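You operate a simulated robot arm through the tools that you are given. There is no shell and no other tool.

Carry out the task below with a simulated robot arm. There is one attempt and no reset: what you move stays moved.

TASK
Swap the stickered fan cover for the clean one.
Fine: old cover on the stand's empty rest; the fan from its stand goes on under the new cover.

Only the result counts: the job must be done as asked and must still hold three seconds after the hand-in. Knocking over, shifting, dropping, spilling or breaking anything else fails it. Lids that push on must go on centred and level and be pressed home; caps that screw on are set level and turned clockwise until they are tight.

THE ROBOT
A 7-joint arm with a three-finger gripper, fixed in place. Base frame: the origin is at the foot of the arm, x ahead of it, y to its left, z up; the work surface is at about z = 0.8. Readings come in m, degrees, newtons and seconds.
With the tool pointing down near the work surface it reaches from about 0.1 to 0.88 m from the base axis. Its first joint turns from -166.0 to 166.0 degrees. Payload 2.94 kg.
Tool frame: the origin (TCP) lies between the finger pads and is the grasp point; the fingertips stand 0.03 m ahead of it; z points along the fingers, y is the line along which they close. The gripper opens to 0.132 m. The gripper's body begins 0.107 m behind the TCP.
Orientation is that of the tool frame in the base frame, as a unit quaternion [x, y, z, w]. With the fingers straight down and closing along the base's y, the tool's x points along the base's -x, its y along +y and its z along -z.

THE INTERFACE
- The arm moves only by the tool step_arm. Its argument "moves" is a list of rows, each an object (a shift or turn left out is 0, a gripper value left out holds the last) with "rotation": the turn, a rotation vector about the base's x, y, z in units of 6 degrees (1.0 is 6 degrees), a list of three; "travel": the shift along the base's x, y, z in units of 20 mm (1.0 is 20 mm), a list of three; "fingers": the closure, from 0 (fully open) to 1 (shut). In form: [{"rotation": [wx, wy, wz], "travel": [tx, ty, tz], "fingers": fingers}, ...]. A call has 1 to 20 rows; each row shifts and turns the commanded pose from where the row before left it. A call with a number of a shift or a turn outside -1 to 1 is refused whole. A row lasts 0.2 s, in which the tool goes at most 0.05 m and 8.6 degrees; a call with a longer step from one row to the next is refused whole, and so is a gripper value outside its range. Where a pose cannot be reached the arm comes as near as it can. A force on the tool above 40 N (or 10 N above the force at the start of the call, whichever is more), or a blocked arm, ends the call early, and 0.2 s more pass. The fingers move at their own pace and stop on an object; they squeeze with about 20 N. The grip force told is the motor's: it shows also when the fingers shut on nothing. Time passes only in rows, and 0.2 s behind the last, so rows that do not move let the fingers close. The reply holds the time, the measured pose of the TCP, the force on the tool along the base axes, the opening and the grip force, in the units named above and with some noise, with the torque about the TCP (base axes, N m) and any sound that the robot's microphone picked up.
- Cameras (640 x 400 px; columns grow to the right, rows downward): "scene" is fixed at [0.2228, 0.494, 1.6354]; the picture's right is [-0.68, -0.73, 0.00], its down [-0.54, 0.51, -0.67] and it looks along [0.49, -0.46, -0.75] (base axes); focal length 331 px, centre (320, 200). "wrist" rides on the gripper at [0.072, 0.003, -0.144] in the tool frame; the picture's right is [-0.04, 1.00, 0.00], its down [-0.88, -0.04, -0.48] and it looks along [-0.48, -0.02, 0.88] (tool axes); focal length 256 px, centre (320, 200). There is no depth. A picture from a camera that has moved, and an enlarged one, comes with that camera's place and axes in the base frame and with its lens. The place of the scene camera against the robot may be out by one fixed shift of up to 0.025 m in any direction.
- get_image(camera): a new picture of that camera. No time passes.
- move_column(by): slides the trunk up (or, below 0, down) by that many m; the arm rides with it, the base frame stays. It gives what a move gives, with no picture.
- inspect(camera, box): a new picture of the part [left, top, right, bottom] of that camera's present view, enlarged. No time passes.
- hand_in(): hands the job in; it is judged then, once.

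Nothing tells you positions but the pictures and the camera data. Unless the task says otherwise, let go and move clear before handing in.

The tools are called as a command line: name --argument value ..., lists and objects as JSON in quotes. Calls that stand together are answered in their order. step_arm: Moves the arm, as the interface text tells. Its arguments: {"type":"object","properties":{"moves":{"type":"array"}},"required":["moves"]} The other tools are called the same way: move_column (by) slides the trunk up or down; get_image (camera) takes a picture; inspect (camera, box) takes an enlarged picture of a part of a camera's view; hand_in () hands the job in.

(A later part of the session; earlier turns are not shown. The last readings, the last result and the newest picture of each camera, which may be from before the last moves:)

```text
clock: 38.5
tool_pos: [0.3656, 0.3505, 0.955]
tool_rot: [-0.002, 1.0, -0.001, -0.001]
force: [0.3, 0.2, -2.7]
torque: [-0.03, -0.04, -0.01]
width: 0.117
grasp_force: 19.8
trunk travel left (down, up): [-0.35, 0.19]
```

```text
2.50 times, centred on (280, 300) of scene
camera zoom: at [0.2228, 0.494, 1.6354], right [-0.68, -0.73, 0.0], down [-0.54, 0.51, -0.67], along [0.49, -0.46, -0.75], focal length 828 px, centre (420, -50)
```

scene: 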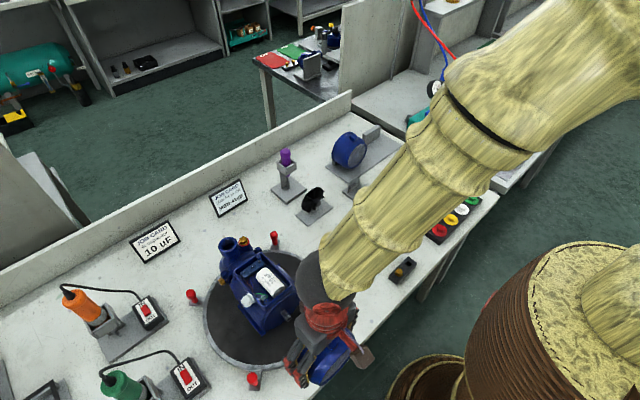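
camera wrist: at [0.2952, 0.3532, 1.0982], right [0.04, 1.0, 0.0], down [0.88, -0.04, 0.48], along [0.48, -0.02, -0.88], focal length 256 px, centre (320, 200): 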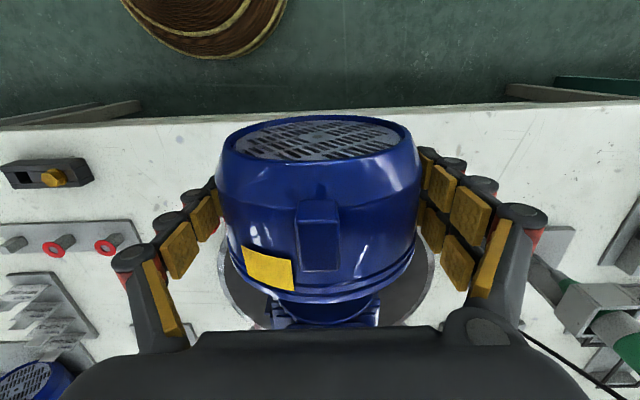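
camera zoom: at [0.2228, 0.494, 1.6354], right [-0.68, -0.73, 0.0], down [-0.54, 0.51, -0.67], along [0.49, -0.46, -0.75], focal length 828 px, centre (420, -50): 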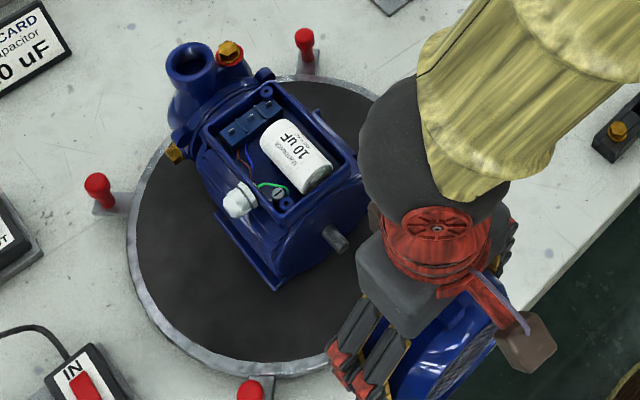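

The stickered cover is off and the motor shaft is bare, with no old fan on it. I'll lift and carry the cover over towards the empty rest at about (0.81, -0.35).

step_arm --moves '[{"travel": [0, 0, 0.8]}, {"travel": [0, 0, 0.8]}, {"travel": [0, -0.5, 0.8]}, {"travel": [0, -0.8, 0.8]}, {"travel": [0, -0.8, 0.8]}, {"travel": [0, -0.8, 0.8]}, {"travel": [0, -0.8, 0.8]}, {"travel": [0, -0.8, 0.8]}, {"travel": [0, -0.8, 0.8]}, {"travel": [0.4, -0.8, 0]}, {"travel": [0.4, -0.8, 0]}, {"travel": [0.4, -0.8, 0]}, {"travel": [0.4, -0.8, 0]}, {"travel": [0.4, -0.8, 0]}, {"travel": [0.4, -0.8, 0]}, {"travel": [0.4, -0.8, 0]}, {"travel": [0.4, -0.8, 0]}, {"travel": [0.4, -0.8, 0]}, {"travel": [0.4, -0.8, 0]}, {"travel": [0.4, -0.8, 0]}]'

step_arm --moves '[{"travel": [0.4, -0.8, 0]}, {"travel": [0.4, -0.8, 0]}, {"travel": [0.4, -0.8, 0]}, {"travel": [0.4, -0.8, 0]}, {"travel": [0.4, -0.8, 0]}, {"travel": [0.4, -0.8, 0]}, {"travel": [0.4, -0.8, 0]}, {"travel": [0.4, -0.8, 0]}, {"travel": [0.4, -0.8, 0]}, {"travel": [0.4, -0.8, 0]}, {"travel": [0.4, -0.8, 0]}, {"travel": [0.4, -0.8, 0]}, {"travel": [0.4, -0.8, 0]}, {"travel": [0.4, -0.8, 0]}, {"travel": [0.4, -0.8, 0]}, {"travel": [0.4, -0.8, 0]}, {"travel": [0.4, -0.8, 0]}, {"travel": [0.4, -0.8, 0]}]'

step_arm --moves '[{"travel": [0.4, -0.8, 0]}, {"travel": [0.4, -0.8, 0]}, {"travel": [0.4, -0.8, 0]}, {"travel": [0.4, -0.8, 0]}, {"travel": [0.4, -0.8, 0]}, {"travel": [0.4, -0.8, 0]}, {"travel": [0.4, -0.8, 0]}, {"travel": [0, 0, 0]}]'

get_image --camera "wrist"

get_image --camera "scene"

```text
clock: 42.7
tool_pos: [0.455, 0.0668, 1.0973]
tool_rot: [-0.001, 1.0, 0.0, -0.001]
force: [0.5, -0.7, -1.4]
torque: [0.05, -0.04, -0.02]
width: 0.1172
grasp_force: 20.2
trunk travel left (down, up): [-0.35, 0.19]
```

```text
clock: 46.5
tool_pos: [0.5993, -0.2214, 1.0959]
tool_rot: [-0.002, 1.0, 0.0, 0.0]
force: [-0.3, 0.0, -1.9]
torque: [0.01, 0.01, -0.01]
width: 0.1171
grasp_force: 19.8
trunk travel left (down, up): [-0.35, 0.19]
```

```text
clock: 48.3
tool_pos: [0.6551, -0.3322, 1.0981]
tool_rot: [-0.002, 1.0, 0.0, 0.0]
force: [0.3, 0.1, -2.0]
torque: [-0.03, -0.08, 0.01]
width: 0.1172
grasp_force: 20.2
trunk travel left (down, up): [-0.35, 0.19]
```

```text
taken
camera wrist: at [0.5836, -0.3296, 1.2414], right [0.04, 1.0, 0.0], down [0.88, -0.04, 0.48], along [0.48, -0.02, -0.88], focal length 256 px, centre (320, 200)
```

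wrist: 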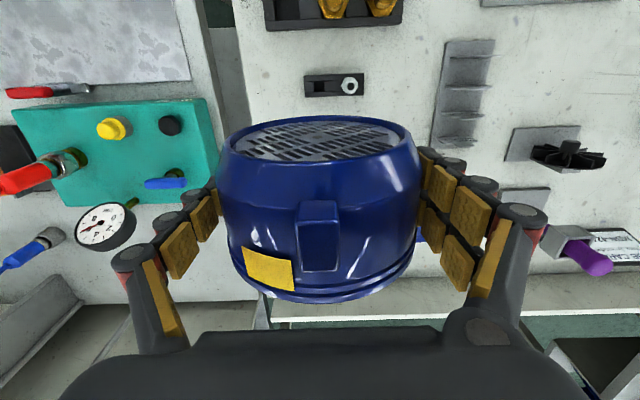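

```text
taken
```

scene: 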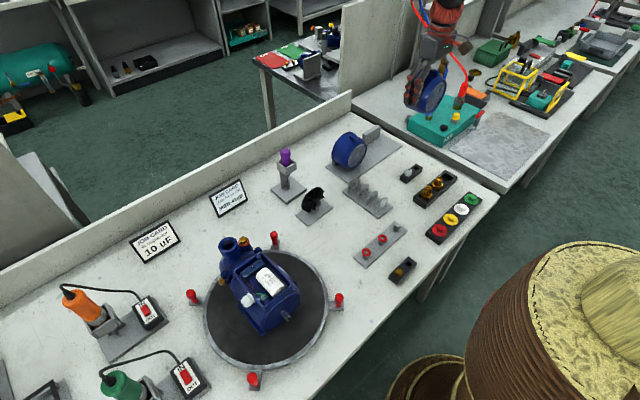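

Cover held securely. I'll move out and down in front of the empty rest's plate, leaving a gap.

step_arm --moves '[{"travel": [0.7, -0.13, -0.3]}, {"travel": [0.7, -0.13, -0.3]}, {"travel": [0.7, -0.13, -0.3]}, {"travel": [0.7, -0.13, -0.3]}, {"travel": [0.7, -0.13, -0.3]}, {"travel": [0.7, -0.13, -0.3]}, {"travel": [0.6, -0.13, -0.6]}, {"travel": [0.6, 0, -0.6]}, {"travel": [0.6, 0, -0.6]}, {"travel": [0, 0, -0.6]}, {"travel": [0, 0, -0.6]}, {"travel": [0, 0, 0]}]'

get_image --camera "scene"

inspect --camera "scene" --box '[320, 80, 440, 200]'

get_image --camera "wrist"

```text
clock: 50.9
tool_pos: [0.775, -0.3504, 1.002]
tool_rot: [-0.001, 1.0, 0.0, 0.0]
force: [-0.6, 0.5, -2.1]
torque: [-0.01, 0.0, -0.01]
width: 0.1172
grasp_force: 19.8
trunk travel left (down, up): [-0.35, 0.19]
```

```text
taken
```

scene: 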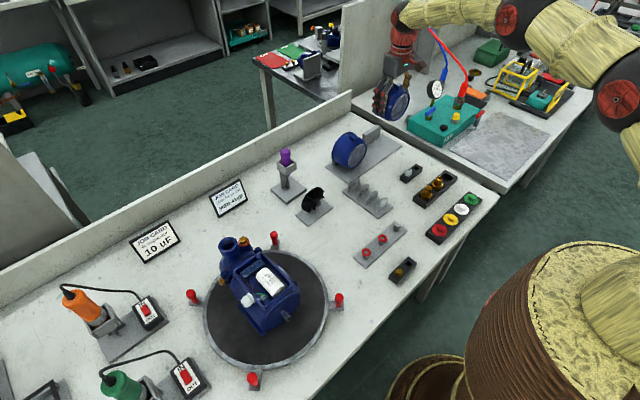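

```text
3.33 times, centred on (380, 140) of scene
camera zoom: at [0.2228, 0.494, 1.6354], right [-0.68, -0.73, 0.0], down [-0.54, 0.51, -0.67], along [0.49, -0.46, -0.75], focal length 1105 px, centre (120, 400)
```

zoom: 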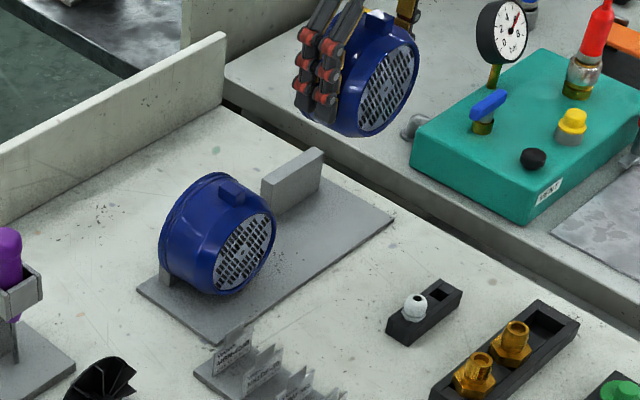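

```text
taken
camera wrist: at [0.7032, -0.3472, 1.1453], right [0.04, 1.0, 0.0], down [0.88, -0.04, 0.48], along [0.47, -0.02, -0.88], focal length 256 px, centre (320, 200)
```

wrist: 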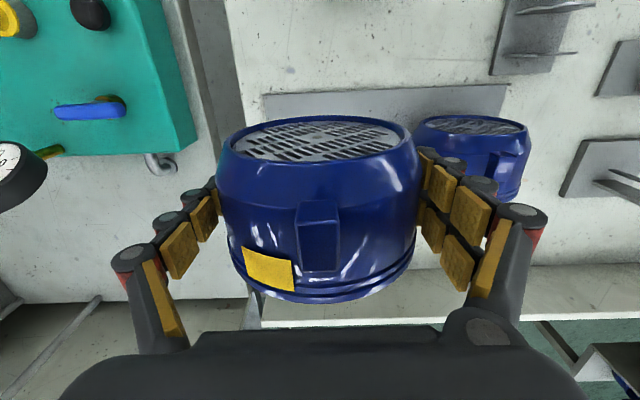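

I'll look closely at how the clean cover meets its plate, so I can copy that placement.

inspect --camera "scene" --box '[355, 140, 415, 185]'

inspect --camera "scene" --box '[320, 125, 380, 170]'

inspect --camera "scene" --box '[325, 145, 355, 170]'

```text
8.89 times, centred on (385, 162) of scene
camera zoom: at [0.2228, 0.494, 1.6354], right [-0.68, -0.73, 0.0], down [-0.54, 0.51, -0.67], along [0.49, -0.46, -0.75], focal length 2946 px, centre (-258, 533)
```

zoom: 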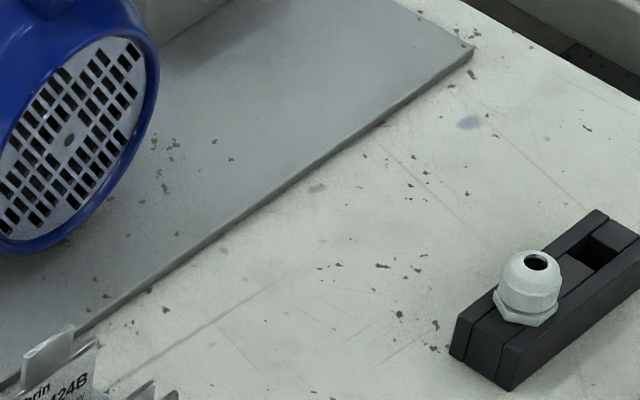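

```text
8.89 times, centred on (350, 148) of scene
camera zoom: at [0.2228, 0.494, 1.6354], right [-0.68, -0.73, 0.0], down [-0.54, 0.51, -0.67], along [0.49, -0.46, -0.75], focal length 2946 px, centre (53, 667)
```

zoom: 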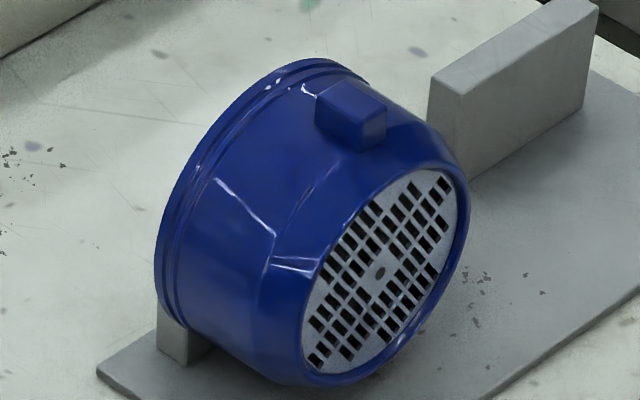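

```text
16.00 times, centred on (340, 158) of scene
camera zoom: at [0.2228, 0.494, 1.6354], right [-0.68, -0.73, 0.0], down [-0.54, 0.51, -0.67], along [0.49, -0.46, -0.75], focal length 5302 px, centre (0, 880)
```

zoom: 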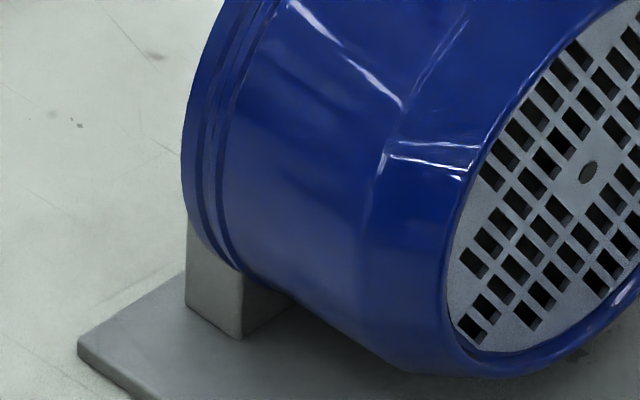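

The geometry of the rest is unclear: the occupied block appears to overlap the cover's rim. I'll raise the held cover and turn it so the scene camera can see its mouth and underside.

step_arm --moves '[{"travel": [-0.8, 0.2, 0.8]}, {"travel": [-0.8, 0.2, 0.8]}, {"travel": [-0.8, 0.2, 0.8]}, {"travel": [-0.8, 0.2, 0.8]}, {"travel": [-0.8, 0.2, 0.8]}, {"travel": [-0.8, 0.2, 0.8]}, {"travel": [-0.8, 0.2, 0.8]}, {"travel": [-0.8, 0.2, 0.8]}, {"travel": [-0.8, 0.2, 0.8]}, {"travel": [-0.8, 0.2, 0]}, {"travel": [0, 0, 0]}]'

step_arm --moves '[{"rotation": [0, 0, 1]}, {"rotation": [0, 0, 1]}, {"rotation": [0, 0, 1]}, {"rotation": [0, 0, 1]}, {"rotation": [0, 0, 1]}, {"rotation": [0, 0, 1]}, {"rotation": [0, 0, 1]}, {"rotation": [0, 0, 1]}, {"rotation": [0, 0, 1]}, {"rotation": [0, 0, 1]}, {"rotation": [0, 0, 1]}, {"rotation": [0, 0, 1]}, {"rotation": [0, 0, 1]}, {"rotation": [0, 0, 1]}, {"rotation": [0, 0, 1]}, {"rotation": [0, 0, 0]}]'

get_image --camera "scene"

```text
clock: 53.3
tool_pos: [0.6147, -0.3113, 1.1448]
tool_rot: [-0.002, 1.0, 0.0, 0.0]
force: [0.2, -0.4, -2.3]
torque: [-0.01, -0.04, -0.03]
width: 0.1168
grasp_force: 20.0
trunk travel left (down, up): [-0.35, 0.19]
```

```text
clock: 56.7
tool_pos: [0.6144, -0.3102, 1.1453]
tool_rot: [0.709, -0.706, 0.0, 0.001]
force: [-0.2, 0.7, -2.1]
torque: [0.0, 0.02, 0.02]
width: 0.1171
grasp_force: 20.3
trunk travel left (down, up): [-0.35, 0.19]
```

```text
taken
```

scene: 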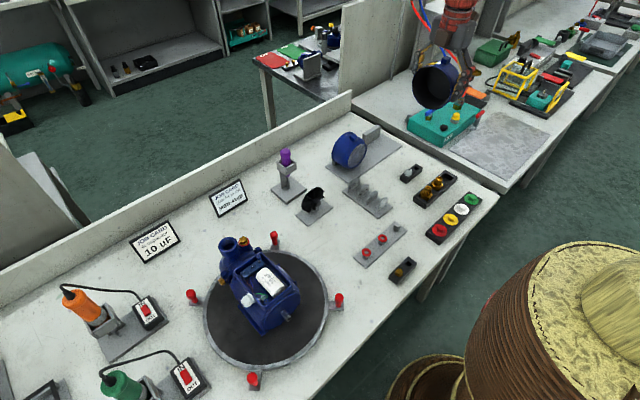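

inspect --camera "scene" --box '[395, 40, 475, 120]'

get_image --camera "wrist"

```text
5.00 times, centred on (435, 80) of scene
camera zoom: at [0.2228, 0.494, 1.6354], right [-0.68, -0.73, 0.0], down [-0.54, 0.51, -0.67], along [0.49, -0.46, -0.75], focal length 1657 px, centre (-255, 800)
```

zoom: 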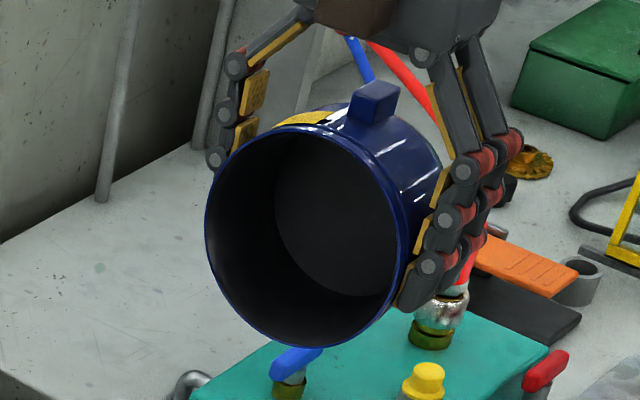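

```text
taken
camera wrist: at [0.6131, -0.3833, 1.2894], right [-1.0, 0.04, 0.0], down [0.03, 0.88, 0.48], along [0.02, 0.48, -0.88], focal length 256 px, centre (320, 200)
```

wrist: 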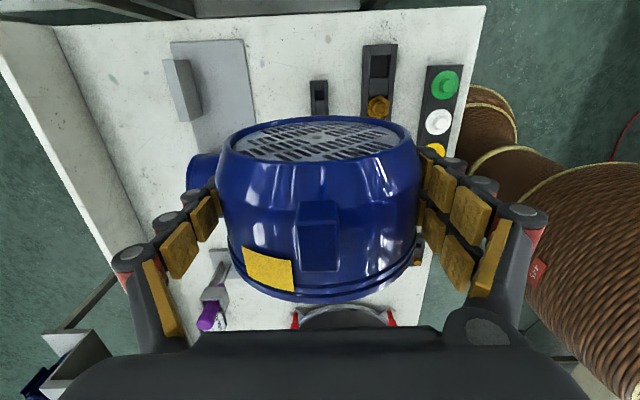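

The cover is a plain hollow cup with a full round mouth. From this yaw I can also see the empty rest from the side, so I'll enlarge it.

inspect --camera "wrist" --box '[130, 30, 260, 160]'

inspect --camera "wrist" --box '[160, 50, 210, 130]'

```text
3.08 times, centred on (195, 95) of wrist
camera zoom: at [0.6131, -0.3833, 1.2894], right [-1.0, 0.04, 0.0], down [0.03, 0.88, 0.48], along [0.02, 0.48, -0.88], focal length 788 px, centre (705, 523)
```

zoom: 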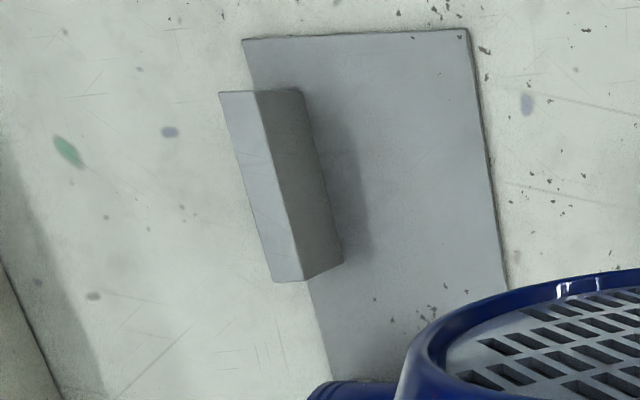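

```text
5.00 times, centred on (185, 90) of wrist
camera zoom: at [0.6131, -0.3833, 1.2894], right [-1.0, 0.04, 0.0], down [0.03, 0.88, 0.48], along [0.02, 0.48, -0.88], focal length 1280 px, centre (995, 750)
```

zoom: 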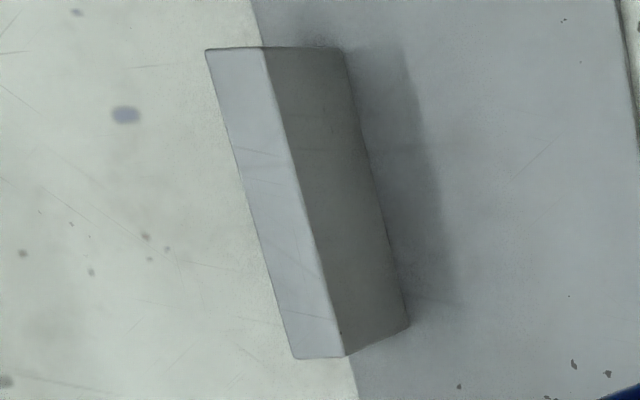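

The rest is a plain solid block at the stand's far edge. The clean cover must therefore sit with its rim at the block, and I'll copy that pose shifted to the empty block. Rotating back and approaching in front of it.

step_arm --moves '[{"rotation": [0, 0, -1]}, {"rotation": [0, 0, -1]}, {"rotation": [0, 0, -1]}, {"rotation": [0, 0, -1]}, {"rotation": [0, 0, -1]}, {"rotation": [0, 0, -1]}, {"rotation": [0, 0, -1]}, {"rotation": [0, 0, -1]}, {"rotation": [0, 0, -1]}, {"rotation": [0, 0, -1]}, {"rotation": [0, 0, -1]}, {"rotation": [0, 0, -1]}, {"rotation": [0, 0, -1]}, {"rotation": [0, 0, -1]}, {"rotation": [0, 0, -1]}, {"rotation": [0, 0, 0]}]'

step_arm --moves '[{"travel": [0.7, -0.2, -0.8]}, {"travel": [0.7, -0.2, -0.8]}, {"travel": [0.7, -0.2, -0.8]}, {"travel": [0.7, -0.2, -0.8]}, {"travel": [0.7, -0.2, -0.8]}, {"travel": [0.7, -0.2, -0.8]}, {"travel": [0.7, -0.2, -0.8]}, {"travel": [0.7, -0.2, -0.8]}, {"travel": [0.7, -0.2, -0.8]}, {"travel": [0.7, -0.2, -0.8]}, {"travel": [0.5, 0, -0.8]}, {"travel": [0, 0, -0.8]}, {"travel": [0, 0, 0]}]'

inspect --camera "scene" --box '[320, 90, 420, 190]'

```text
clock: 60.1
tool_pos: [0.6134, -0.3102, 1.1458]
tool_rot: [-0.001, 1.0, 0.0, 0.0]
force: [0.6, 0.9, -1.8]
torque: [0.0, -0.02, -0.01]
width: 0.1173
grasp_force: 19.7
trunk travel left (down, up): [-0.35, 0.19]
```

```text
clock: 62.9
tool_pos: [0.7655, -0.3499, 0.9536]
tool_rot: [-0.001, 1.0, 0.0, 0.0]
force: [-0.1, -0.4, -2.7]
torque: [0.02, -0.03, 0.04]
width: 0.1174
grasp_force: 20.7
trunk travel left (down, up): [-0.35, 0.19]
```

```text
4.00 times, centred on (370, 140) of scene
camera zoom: at [0.2228, 0.494, 1.6354], right [-0.68, -0.73, 0.0], down [-0.54, 0.51, -0.67], along [0.49, -0.46, -0.75], focal length 1326 px, centre (120, 440)
```

zoom: 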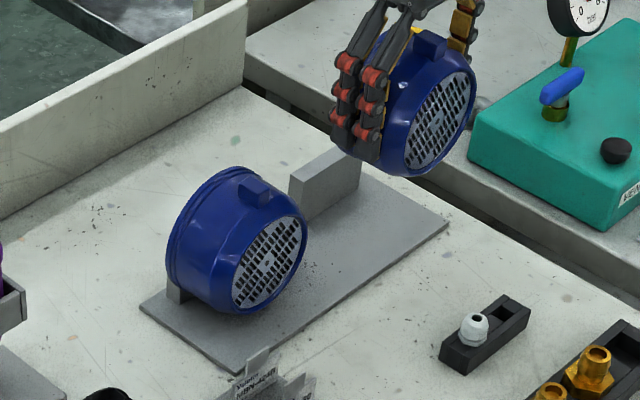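

Now lowering in front of the block in small steps while watching the force for contact with the base.

step_arm --moves '[{"travel": [0, 0, -0.7]}, {"travel": [0, 0, -0.7]}, {"travel": [0, 0, -0.7]}, {"travel": [0, 0, -0.7]}, {"travel": [0, 0, -0.7]}, {"travel": [0, 0, -0.4]}, {"travel": [0, 0, 0]}]'

step_arm --moves '[{"travel": [0, 0, -0.15]}, {"travel": [0, 0, 0]}]'

step_arm --moves '[{"travel": [0, 0, -0.1]}, {"travel": [0, 0, 0]}]'

inspect --camera "scene" --box '[320, 90, 420, 190]'

get_image --camera "wrist"

```text
clock: 64.5
tool_pos: [0.7637, -0.3491, 0.8762]
tool_rot: [-0.002, 1.0, 0.0, 0.0]
force: [0.3, 0.4, -0.6]
torque: [-0.03, 0.01, -0.02]
width: 0.1172
grasp_force: 20.4
trunk travel left (down, up): [-0.35, 0.19]
```

```text
clock: 65.1
tool_pos: [0.763, -0.3506, 0.8728]
tool_rot: [-0.002, 1.0, 0.0, 0.0]
force: [0.1, -0.7, -1.7]
torque: [0.0, -0.03, 0.0]
width: 0.1169
grasp_force: 19.9
trunk travel left (down, up): [-0.35, 0.19]
```

```text
clock: 65.7
tool_pos: [0.7644, -0.3493, 0.8713]
tool_rot: [-0.002, 1.0, 0.0, 0.0]
force: [0.3, -0.4, -1.5]
torque: [0.01, 0.03, 0.03]
width: 0.1172
grasp_force: 20.5
trunk travel left (down, up): [-0.35, 0.19]
```

```text
4.00 times, centred on (370, 140) of scene
camera zoom: at [0.2228, 0.494, 1.6354], right [-0.68, -0.73, 0.0], down [-0.54, 0.51, -0.67], along [0.49, -0.46, -0.75], focal length 1326 px, centre (120, 440)
```

zoom: 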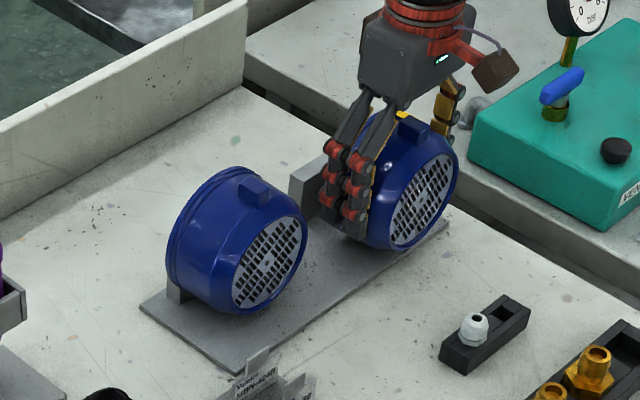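

```text
taken
camera wrist: at [0.6932, -0.3467, 1.0139], right [0.04, 1.0, 0.0], down [0.88, -0.04, 0.48], along [0.47, -0.02, -0.88], focal length 256 px, centre (320, 200)
```

wrist: 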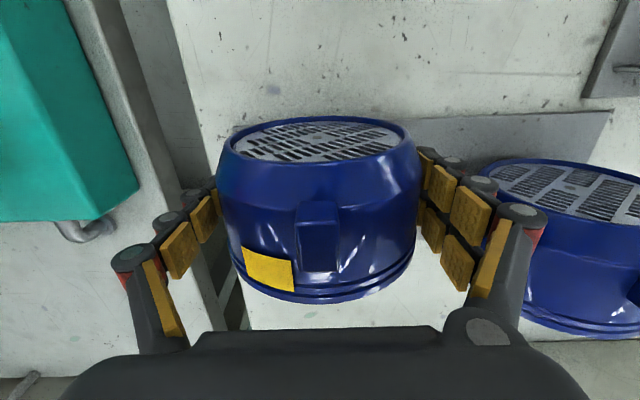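

I'll measure both grille centres precisely in the same scene view to get their relative height.

inspect --camera "scene" --box '[370, 115, 440, 160]'

inspect --camera "scene" --box '[335, 130, 405, 175]'

inspect --camera "wrist" --box '[430, 110, 640, 240]'

inspect --camera "wrist" --box '[210, 110, 430, 245]'

```text
8.89 times, centred on (405, 138) of scene
camera zoom: at [0.2228, 0.494, 1.6354], right [-0.68, -0.73, 0.0], down [-0.54, 0.51, -0.67], along [0.49, -0.46, -0.75], focal length 2946 px, centre (-436, 756)
```

zoom: 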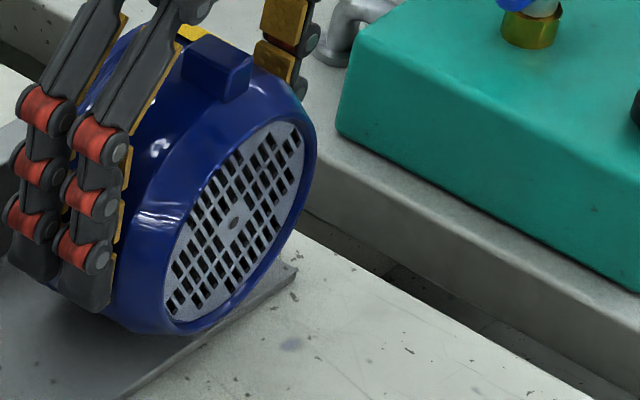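

```text
8.89 times, centred on (370, 152) of scene
camera zoom: at [0.2228, 0.494, 1.6354], right [-0.68, -0.73, 0.0], down [-0.54, 0.51, -0.67], along [0.49, -0.46, -0.75], focal length 2946 px, centre (-124, 622)
```

zoom: 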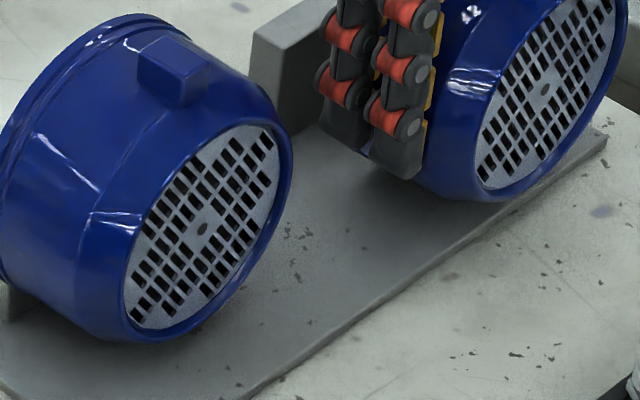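

```text
3.05 times, centred on (535, 175) of wrist
camera zoom: at [0.6932, -0.3467, 1.0139], right [0.04, 1.0, 0.0], down [0.88, -0.04, 0.48], along [0.47, -0.02, -0.88], focal length 780 px, centre (-335, 276)
```

zoom: 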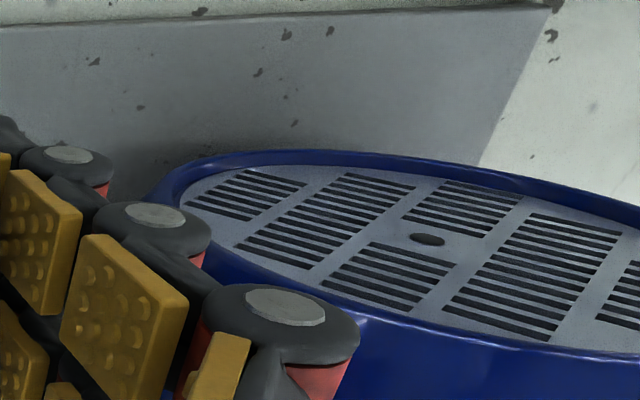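

```text
2.91 times, centred on (320, 178) of wrist
camera zoom: at [0.6932, -0.3467, 1.0139], right [0.04, 1.0, 0.0], down [0.88, -0.04, 0.48], along [0.47, -0.02, -0.88], focal length 745 px, centre (320, 266)
```

zoom: 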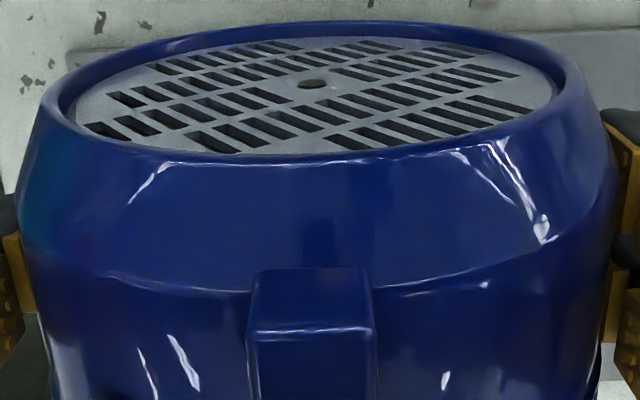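

The relative measurement confirms the pose: the clean cover sits at (0.771, -0.190, 0.866), so mine needs about +42 mm in x and −5 mm in z. Lower a little, then slide forward gently.

step_arm --moves '[{"travel": [0, 0, -0.12]}, {"travel": [0, 0, -0.1]}, {"travel": [0, 0, 0]}]'

step_arm --moves '[{"travel": [0.25, 0, 0]}, {"travel": [0.25, 0, 0]}, {"travel": [0.25, 0, 0]}, {"travel": [0.25, 0, 0]}, {"travel": [0.15, 0, 0]}, {"travel": [0, 0, 0]}]'

```text
clock: 66.5
tool_pos: [0.7646, -0.3499, 0.8668]
tool_rot: [-0.001, 1.0, 0.0, -0.001]
force: [-0.3, 0.5, -2.0]
torque: [-0.01, 0.02, -0.04]
width: 0.1171
grasp_force: 20.2
trunk travel left (down, up): [-0.35, 0.19]
```

```text
clock: 67.9
tool_pos: [0.7877, -0.3502, 0.8672]
tool_rot: [-0.002, 1.0, -0.001, 0.0]
force: [0.0, -0.2, -2.1]
torque: [0.0, -0.04, 0.01]
width: 0.1172
grasp_force: 19.6
trunk travel left (down, up): [-0.35, 0.19]
```

No contact so far. Continuing forward in 2–3 mm steps.

step_arm --moves '[{"travel": [0.12, 0, 0]}, {"travel": [0.12, 0, 0]}, {"travel": [0.12, 0, 0]}, {"travel": [0, 0, 0]}]'

inspect --camera "scene" --box '[335, 115, 415, 175]'

```text
clock: 68.9
tool_pos: [0.7949, -0.3514, 0.8681]
tool_rot: [-0.002, 1.0, 0.0, 0.0]
force: [0.0, 0.1, -1.2]
torque: [0.03, 0.0, 0.03]
width: 0.1173
grasp_force: 20.3
trunk travel left (down, up): [-0.35, 0.19]
```

```text
6.67 times, centred on (375, 145) of scene
camera zoom: at [0.2228, 0.494, 1.6354], right [-0.68, -0.73, 0.0], down [-0.54, 0.51, -0.67], along [0.49, -0.46, -0.75], focal length 2209 px, centre (-47, 567)
```

zoom: 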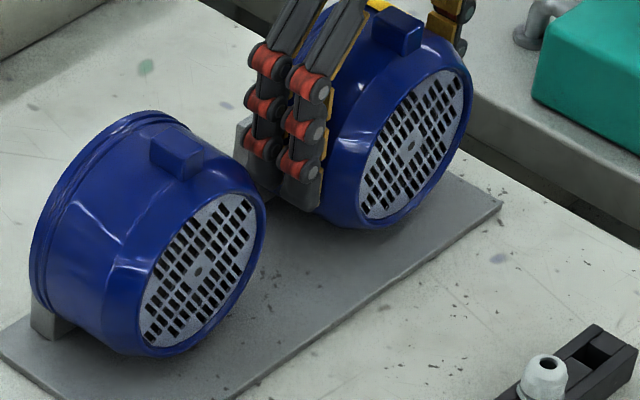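

Still free. I'll advance the last centimetre in small steps.

step_arm --moves '[{"travel": [0.1, 0, 0]}, {"travel": [0.1, 0, 0]}, {"travel": [0, 0, 0]}]'

step_arm --moves '[{"travel": [0.1, 0, 0]}, {"travel": [0.1, 0, 0]}, {"travel": [0, 0, 0]}]'

step_arm --moves '[{"travel": [0.1, 0, 0]}, {"travel": [0.1, 0, 0]}, {"travel": [0, 0, 0]}]'

inspect --camera "scene" --box '[335, 115, 415, 175]'

```text
clock: 69.7
tool_pos: [0.7992, -0.3508, 0.8665]
tool_rot: [-0.001, 1.0, 0.0, 0.0]
force: [-0.2, 0.3, -1.4]
torque: [-0.01, -0.01, 0.0]
width: 0.1171
grasp_force: 20.3
trunk travel left (down, up): [-0.35, 0.19]
```

```text
clock: 70.5
tool_pos: [0.8036, -0.3486, 0.8661]
tool_rot: [-0.001, 1.0, 0.0, 0.0]
force: [9.4, 4.2, -3.5]
torque: [0.14, -0.23, -0.51]
width: 0.1172
grasp_force: 20.1
trunk travel left (down, up): [-0.35, 0.19]
```

```text
clock: 71.3
tool_pos: [0.804, -0.3523, 0.867]
tool_rot: [-0.001, 1.0, 0.0, -0.001]
force: [-4.0, -1.8, -2.0]
torque: [0.02, 0.02, 0.14]
width: 0.1175
grasp_force: 20.3
trunk travel left (down, up): [-0.35, 0.19]
```

```text
6.67 times, centred on (375, 145) of scene
camera zoom: at [0.2228, 0.494, 1.6354], right [-0.68, -0.73, 0.0], down [-0.54, 0.51, -0.67], along [0.49, -0.46, -0.75], focal length 2209 px, centre (-47, 567)
```

zoom: 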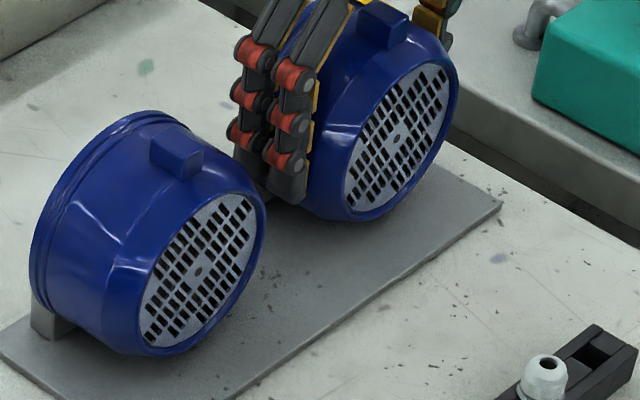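

There was a brief force change near the seat, so contact has begun. I'll pause to read the settled force before deciding.

step_arm --moves '[{"travel": [0, 0, 0]}, {"travel": [0, 0, 0]}, {"travel": [0, 0, 0]}]'

get_image --camera "wrist"

inspect --camera "scene" --box '[355, 105, 415, 150]'

```text
clock: 72.1
tool_pos: [0.804, -0.3512, 0.8667]
tool_rot: [-0.001, 1.0, 0.0, -0.001]
force: [-9.0, -3.0, -3.2]
torque: [-0.05, 0.15, 0.11]
width: 0.1172
grasp_force: 19.5
trunk travel left (down, up): [-0.35, 0.19]
```

```text
taken
camera wrist: at [0.7341, -0.3483, 1.0094], right [0.04, 1.0, 0.0], down [0.88, -0.04, 0.47], along [0.47, -0.02, -0.88], focal length 256 px, centre (320, 200)
```

wrist: 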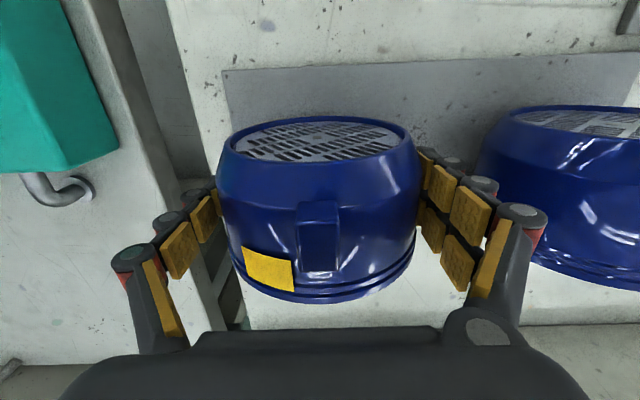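

```text
8.89 times, centred on (385, 128) of scene
camera zoom: at [0.2228, 0.494, 1.6354], right [-0.68, -0.73, 0.0], down [-0.54, 0.51, -0.67], along [0.49, -0.46, -0.75], focal length 2946 px, centre (-258, 844)
```

zoom: 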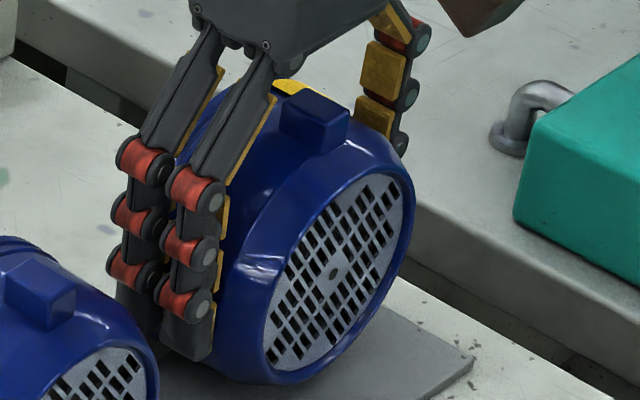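

The cover's mouth is now flush against the block's face (steady 9 N), matching the clean cover's pose within 2 mm. I'll ease the pressure and feel downward for the base.

step_arm --moves '[{"travel": [-0.1, 0, 0]}, {"travel": [0, 0, -0.05]}, {"travel": [0, 0, 0]}]'

step_arm --moves '[{"travel": [0, 0, -0.05]}, {"travel": [0, 0, 0]}, {"travel": [0, 0, 0]}]'

step_arm --moves '[{"travel": [0, 0, -0.05]}, {"travel": [0, 0, 0]}, {"travel": [0, 0, 0]}]'

```text
clock: 72.9
tool_pos: [0.8045, -0.3501, 0.8674]
tool_rot: [-0.001, 1.0, 0.0, 0.001]
force: [-1.4, 0.2, -1.7]
torque: [-0.01, 0.07, -0.05]
width: 0.1172
grasp_force: 19.9
trunk travel left (down, up): [-0.35, 0.19]
```

```text
clock: 73.7
tool_pos: [0.8052, -0.3513, 0.8658]
tool_rot: [-0.001, 1.0, -0.001, 0.001]
force: [1.3, 2.2, 3.6]
torque: [0.07, 0.15, -0.08]
width: 0.1175
grasp_force: 19.5
trunk travel left (down, up): [-0.35, 0.19]
```

```text
clock: 74.5
tool_pos: [0.8044, -0.3511, 0.8658]
tool_rot: [-0.001, 1.0, -0.001, 0.001]
force: [0.7, 2.4, 11.0]
torque: [0.11, 0.13, -0.01]
width: 0.1175
grasp_force: 19.9
trunk travel left (down, up): [-0.35, 0.19]
```

The base is felt at z≈0.866, exactly the clean cover's height. I'll relax the downward push and open the fingers in stages.

step_arm --moves '[{"travel": [0, 0, 0.05]}, {"travel": [0, 0, 0]}, {"fingers": 0.09}, {"fingers": 0.09}, {"fingers": 0.07}, {"fingers": 0.07}, {"fingers": 0.05}, {"fingers": 0.05}]'

get_image --camera "wrist"

inspect --camera "scene" --box '[335, 105, 415, 165]'

```text
clock: 76.3
tool_pos: [0.805, -0.3493, 0.864]
tool_rot: [-0.001, 1.0, 0.0, 0.0]
force: [0.4, 0.4, 0.3]
torque: [0.0, 0.0, 0.02]
width: 0.1254
grasp_force: 0.0
trunk travel left (down, up): [-0.35, 0.19]
```

```text
taken
camera wrist: at [0.7335, -0.3473, 1.0076], right [0.04, 1.0, 0.0], down [0.88, -0.04, 0.48], along [0.47, -0.02, -0.88], focal length 256 px, centre (320, 200)
```

wrist: 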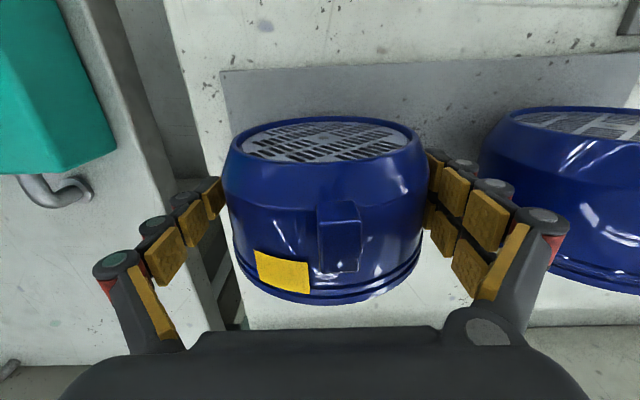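

```text
6.67 times, centred on (375, 135) of scene
camera zoom: at [0.2228, 0.494, 1.6354], right [-0.68, -0.73, 0.0], down [-0.54, 0.51, -0.67], along [0.49, -0.46, -0.75], focal length 2209 px, centre (-47, 633)
```

zoom: 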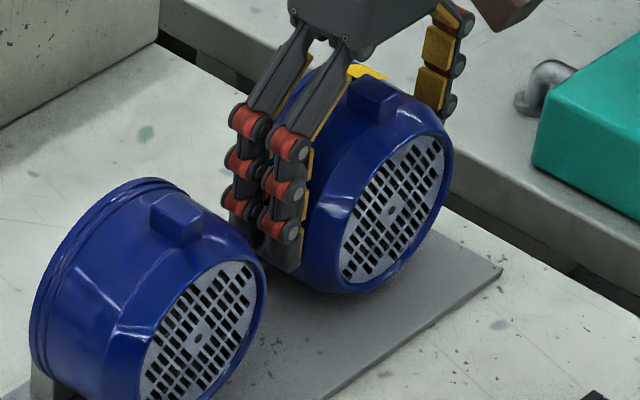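

The cover rolled a few millimetres towards +y against one finger when released. I'll close gently again to re-centre it and see how it behaves.

step_arm --moves '[{"fingers": 0.08}, {"fingers": 0.1}, {"fingers": 0.12}, {"fingers": 0.12}, {"fingers": 0.12}]'

step_arm --moves '[{"fingers": 0.105}, {"fingers": 0.105}, {"fingers": 0.1}, {"fingers": 0.1}, {"fingers": 0.1}]'

inspect --camera "wrist" --box '[200, 100, 450, 320]'

```text
clock: 77.5
tool_pos: [0.8043, -0.3506, 0.865]
tool_rot: [-0.002, 1.0, 0.0, 0.001]
force: [0.5, 1.0, 1.8]
torque: [0.05, 0.06, 0.01]
width: 0.1174
grasp_force: 20.2
trunk travel left (down, up): [-0.35, 0.19]
```

```text
clock: 78.7
tool_pos: [0.8045, -0.3508, 0.8644]
tool_rot: [-0.001, 1.0, -0.001, 0.0]
force: [0.4, 1.5, -0.1]
torque: [0.06, 0.01, 0.03]
width: 0.1184
grasp_force: 0.1
trunk travel left (down, up): [-0.35, 0.19]
```

```text
1.82 times, centred on (325, 210) of wrist
camera zoom: at [0.7335, -0.3474, 1.0076], right [0.04, 1.0, 0.0], down [0.88, -0.04, 0.48], along [0.47, -0.02, -0.88], focal length 465 px, centre (311, 182)
```

zoom: 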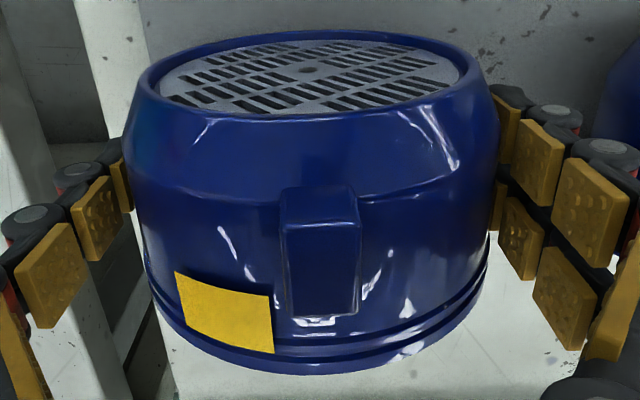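

Re-centred with about 1 mm of play. I'll open very slowly and watch whether it stays.

step_arm --moves '[{"fingers": 0.095}, {"fingers": 0.095}, {"fingers": 0.09}, {"fingers": 0.09}, {"fingers": 0.085}, {"fingers": 0.085}, {"fingers": 0.08}, {"fingers": 0.08}, {"fingers": 0.075}, {"fingers": 0.075}, {"fingers": 0.075}]'

inspect --camera "wrist" --box '[200, 100, 450, 320]'

```text
clock: 81.1
tool_pos: [0.8041, -0.3499, 0.863]
tool_rot: [-0.001, 1.0, 0.0, 0.0]
force: [0.2, 0.1, -0.2]
torque: [-0.01, 0.03, -0.01]
width: 0.1219
grasp_force: 0.0
trunk travel left (down, up): [-0.35, 0.19]
```

```text
1.82 times, centred on (325, 210) of wrist
camera zoom: at [0.7335, -0.3473, 1.0076], right [0.04, 1.0, 0.0], down [0.88, -0.04, 0.48], along [0.47, -0.02, -0.88], focal length 465 px, centre (311, 182)
```

zoom: 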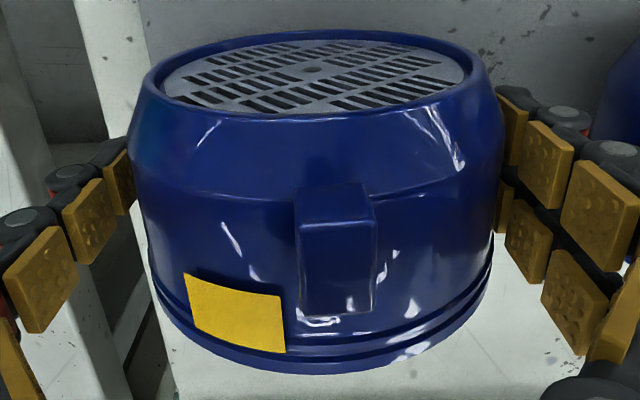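

The force pattern (pulling to, then pushing back from, the same spot) suggests the rest actively seats the cover. I'll open a bit more and check whether it settles at a fixed pose rather than rolling.

step_arm --moves '[{"fingers": 0.06}, {"fingers": 0.06}, {"fingers": 0.04}, {"fingers": 0.04}, {"fingers": 0.02}, {"fingers": 0.0}, {"fingers": 0.0}, {"fingers": 0.0}]'

inspect --camera "wrist" --box '[200, 100, 450, 320]'

inspect --camera "scene" --box '[335, 105, 415, 165]'

```text
clock: 82.9
tool_pos: [0.8042, -0.3504, 0.8651]
tool_rot: [-0.001, 1.0, 0.001, 0.0]
force: [-0.3, -0.3, -0.2]
torque: [0.02, 0.01, -0.02]
width: 0.1322
grasp_force: 0.0
trunk travel left (down, up): [-0.35, 0.19]
```

```text
1.82 times, centred on (325, 210) of wrist
camera zoom: at [0.7335, -0.3473, 1.0076], right [0.04, 1.0, 0.0], down [0.88, -0.04, 0.48], along [0.47, -0.02, -0.88], focal length 465 px, centre (311, 182)
```

zoom: 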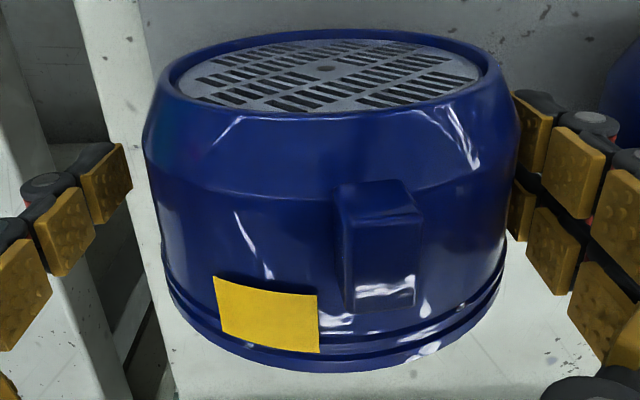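

```text
6.67 times, centred on (375, 135) of scene
camera zoom: at [0.2228, 0.494, 1.6354], right [-0.68, -0.73, 0.0], down [-0.54, 0.51, -0.67], along [0.49, -0.46, -0.75], focal length 2209 px, centre (-47, 633)
```

zoom: 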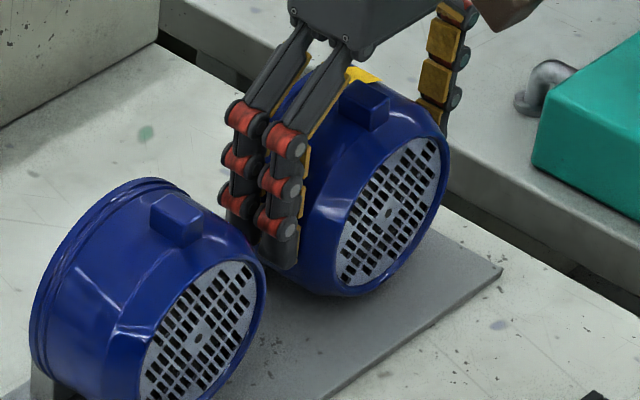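

The cover keeps following the finger, so it isn't settled. I'll look closely at how each cover's rim meets its block.

inspect --camera "scene" --box '[325, 145, 355, 170]'

inspect --camera "scene" --box '[358, 125, 388, 150]'

get_image --camera "wrist"

inspect --camera "wrist" --box '[460, 180, 640, 300]'

```text
16.00 times, centred on (340, 158) of scene
camera zoom: at [0.2228, 0.494, 1.6354], right [-0.68, -0.73, 0.0], down [-0.54, 0.51, -0.67], along [0.49, -0.46, -0.75], focal length 5302 px, centre (0, 880)
```

zoom: 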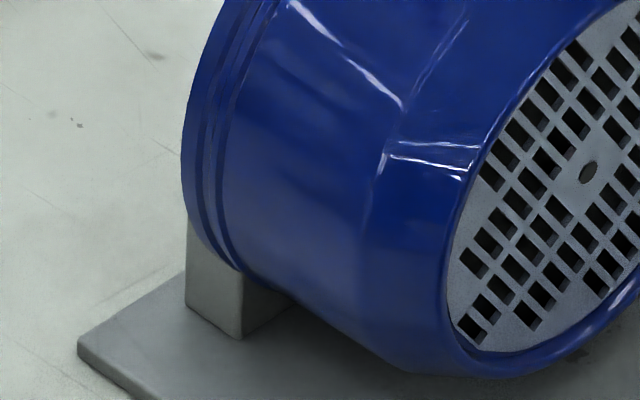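

```text
16.00 times, centred on (373, 138) of scene
camera zoom: at [0.2228, 0.494, 1.6354], right [-0.68, -0.73, 0.0], down [-0.54, 0.51, -0.67], along [0.49, -0.46, -0.75], focal length 5302 px, centre (-528, 1200)
```

zoom: 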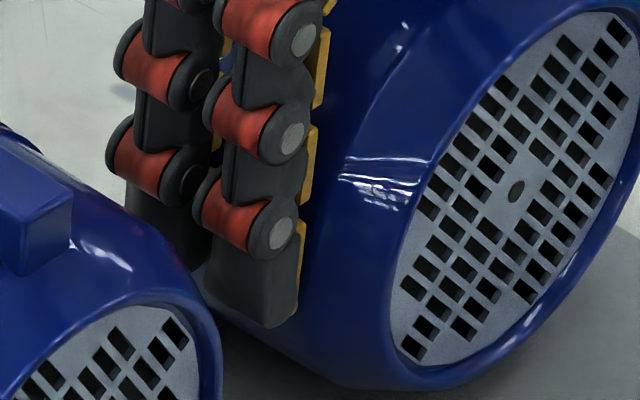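

```text
taken
camera wrist: at [0.7335, -0.3473, 1.0076], right [0.04, 1.0, 0.0], down [0.88, -0.04, 0.48], along [0.47, -0.02, -0.88], focal length 256 px, centre (320, 200)
```

wrist: 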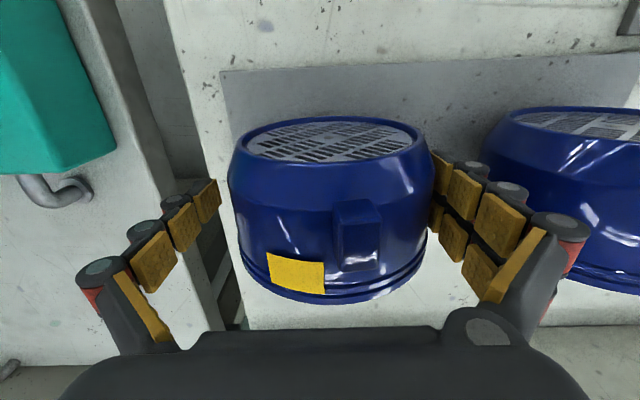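

```text
3.33 times, centred on (550, 240) of wrist
camera zoom: at [0.7335, -0.3473, 1.0076], right [0.04, 1.0, 0.0], down [0.88, -0.04, 0.48], along [0.47, -0.02, -0.88], focal length 853 px, centre (-447, 67)
```

zoom: 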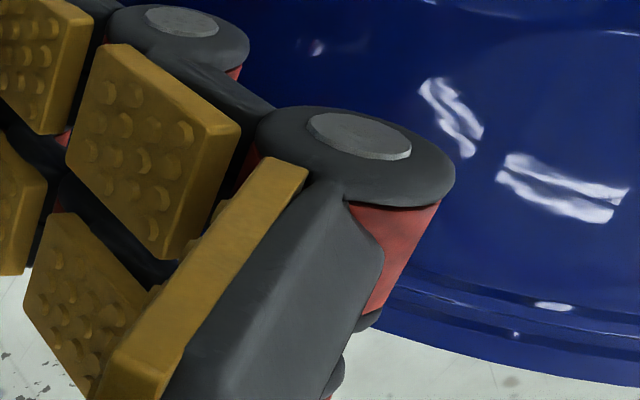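

I'll test whether the cover is free-rolling or leaning to a stable spot by moving the hand 4 mm away in +y.

step_arm --moves '[{"travel": [0, 0.2, 0]}, {"travel": [0, 0, 0]}, {"travel": [0, 0, 0]}, {"travel": [0, 0, 0]}]'

inspect --camera "scene" --box '[335, 105, 415, 165]'

get_image --camera "wrist"

```text
clock: 83.9
tool_pos: [0.8033, -0.3468, 0.8644]
tool_rot: [-0.002, 1.0, -0.001, 0.0]
force: [0.0, -0.5, 0.1]
torque: [0.0, -0.01, -0.02]
width: 0.1319
grasp_force: 0.1
trunk travel left (down, up): [-0.35, 0.19]
```

```text
6.67 times, centred on (375, 135) of scene
camera zoom: at [0.2228, 0.494, 1.6354], right [-0.68, -0.73, 0.0], down [-0.54, 0.51, -0.67], along [0.49, -0.46, -0.75], focal length 2209 px, centre (-47, 633)
```

zoom: 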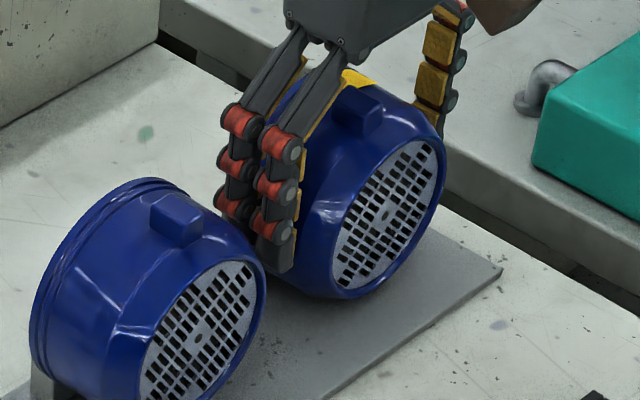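

```text
taken
camera wrist: at [0.7331, -0.3435, 1.0077], right [0.04, 1.0, 0.0], down [0.88, -0.04, 0.48], along [0.47, -0.02, -0.88], focal length 256 px, centre (320, 200)
```

wrist: 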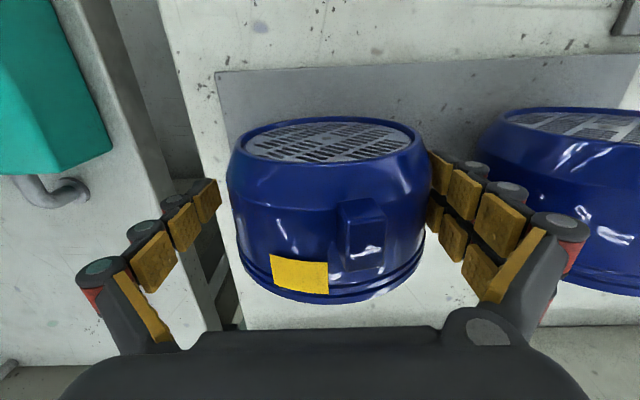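

The cover moved only about 2 mm and may have stopped clear of the finger. I'll wait a second and compare.

step_arm --moves '[{"travel": [0, 0, 0]}, {"travel": [0, 0, 0]}, {"travel": [0, 0, 0]}, {"travel": [0, 0, 0]}, {"travel": [0, 0, 0]}, {"travel": [0, 0, 0]}]'

inspect --camera "scene" --box '[335, 105, 415, 165]'

inspect --camera "wrist" --box '[200, 100, 450, 320]'

```text
clock: 85.3
tool_pos: [0.8042, -0.3468, 0.8646]
tool_rot: [-0.002, 1.0, 0.0, 0.0]
force: [0.7, 0.3, 0.6]
torque: [-0.02, 0.04, 0.0]
width: 0.1319
grasp_force: 0.0
trunk travel left (down, up): [-0.35, 0.19]
```

```text
6.67 times, centred on (375, 135) of scene
camera zoom: at [0.2228, 0.494, 1.6354], right [-0.68, -0.73, 0.0], down [-0.54, 0.51, -0.67], along [0.49, -0.46, -0.75], focal length 2209 px, centre (-47, 633)
```

zoom: 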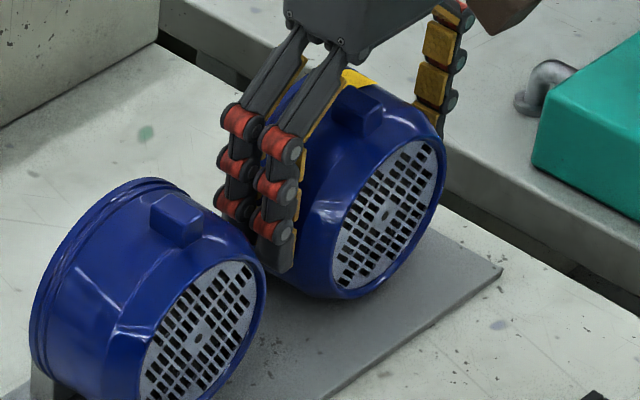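

```text
1.82 times, centred on (325, 210) of wrist
camera zoom: at [0.7331, -0.3435, 1.0077], right [0.04, 1.0, 0.0], down [0.88, -0.04, 0.48], along [0.47, -0.02, -0.88], focal length 465 px, centre (311, 182)
```

zoom: 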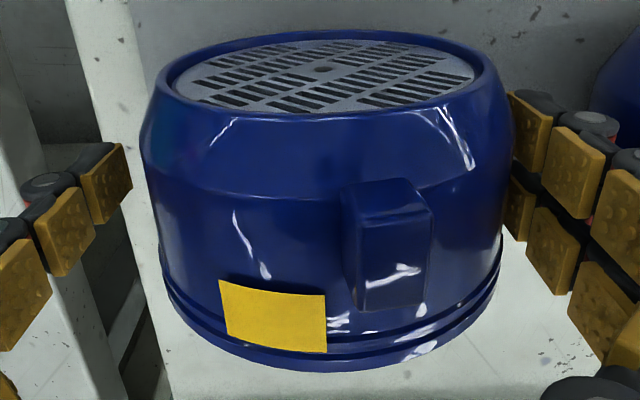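

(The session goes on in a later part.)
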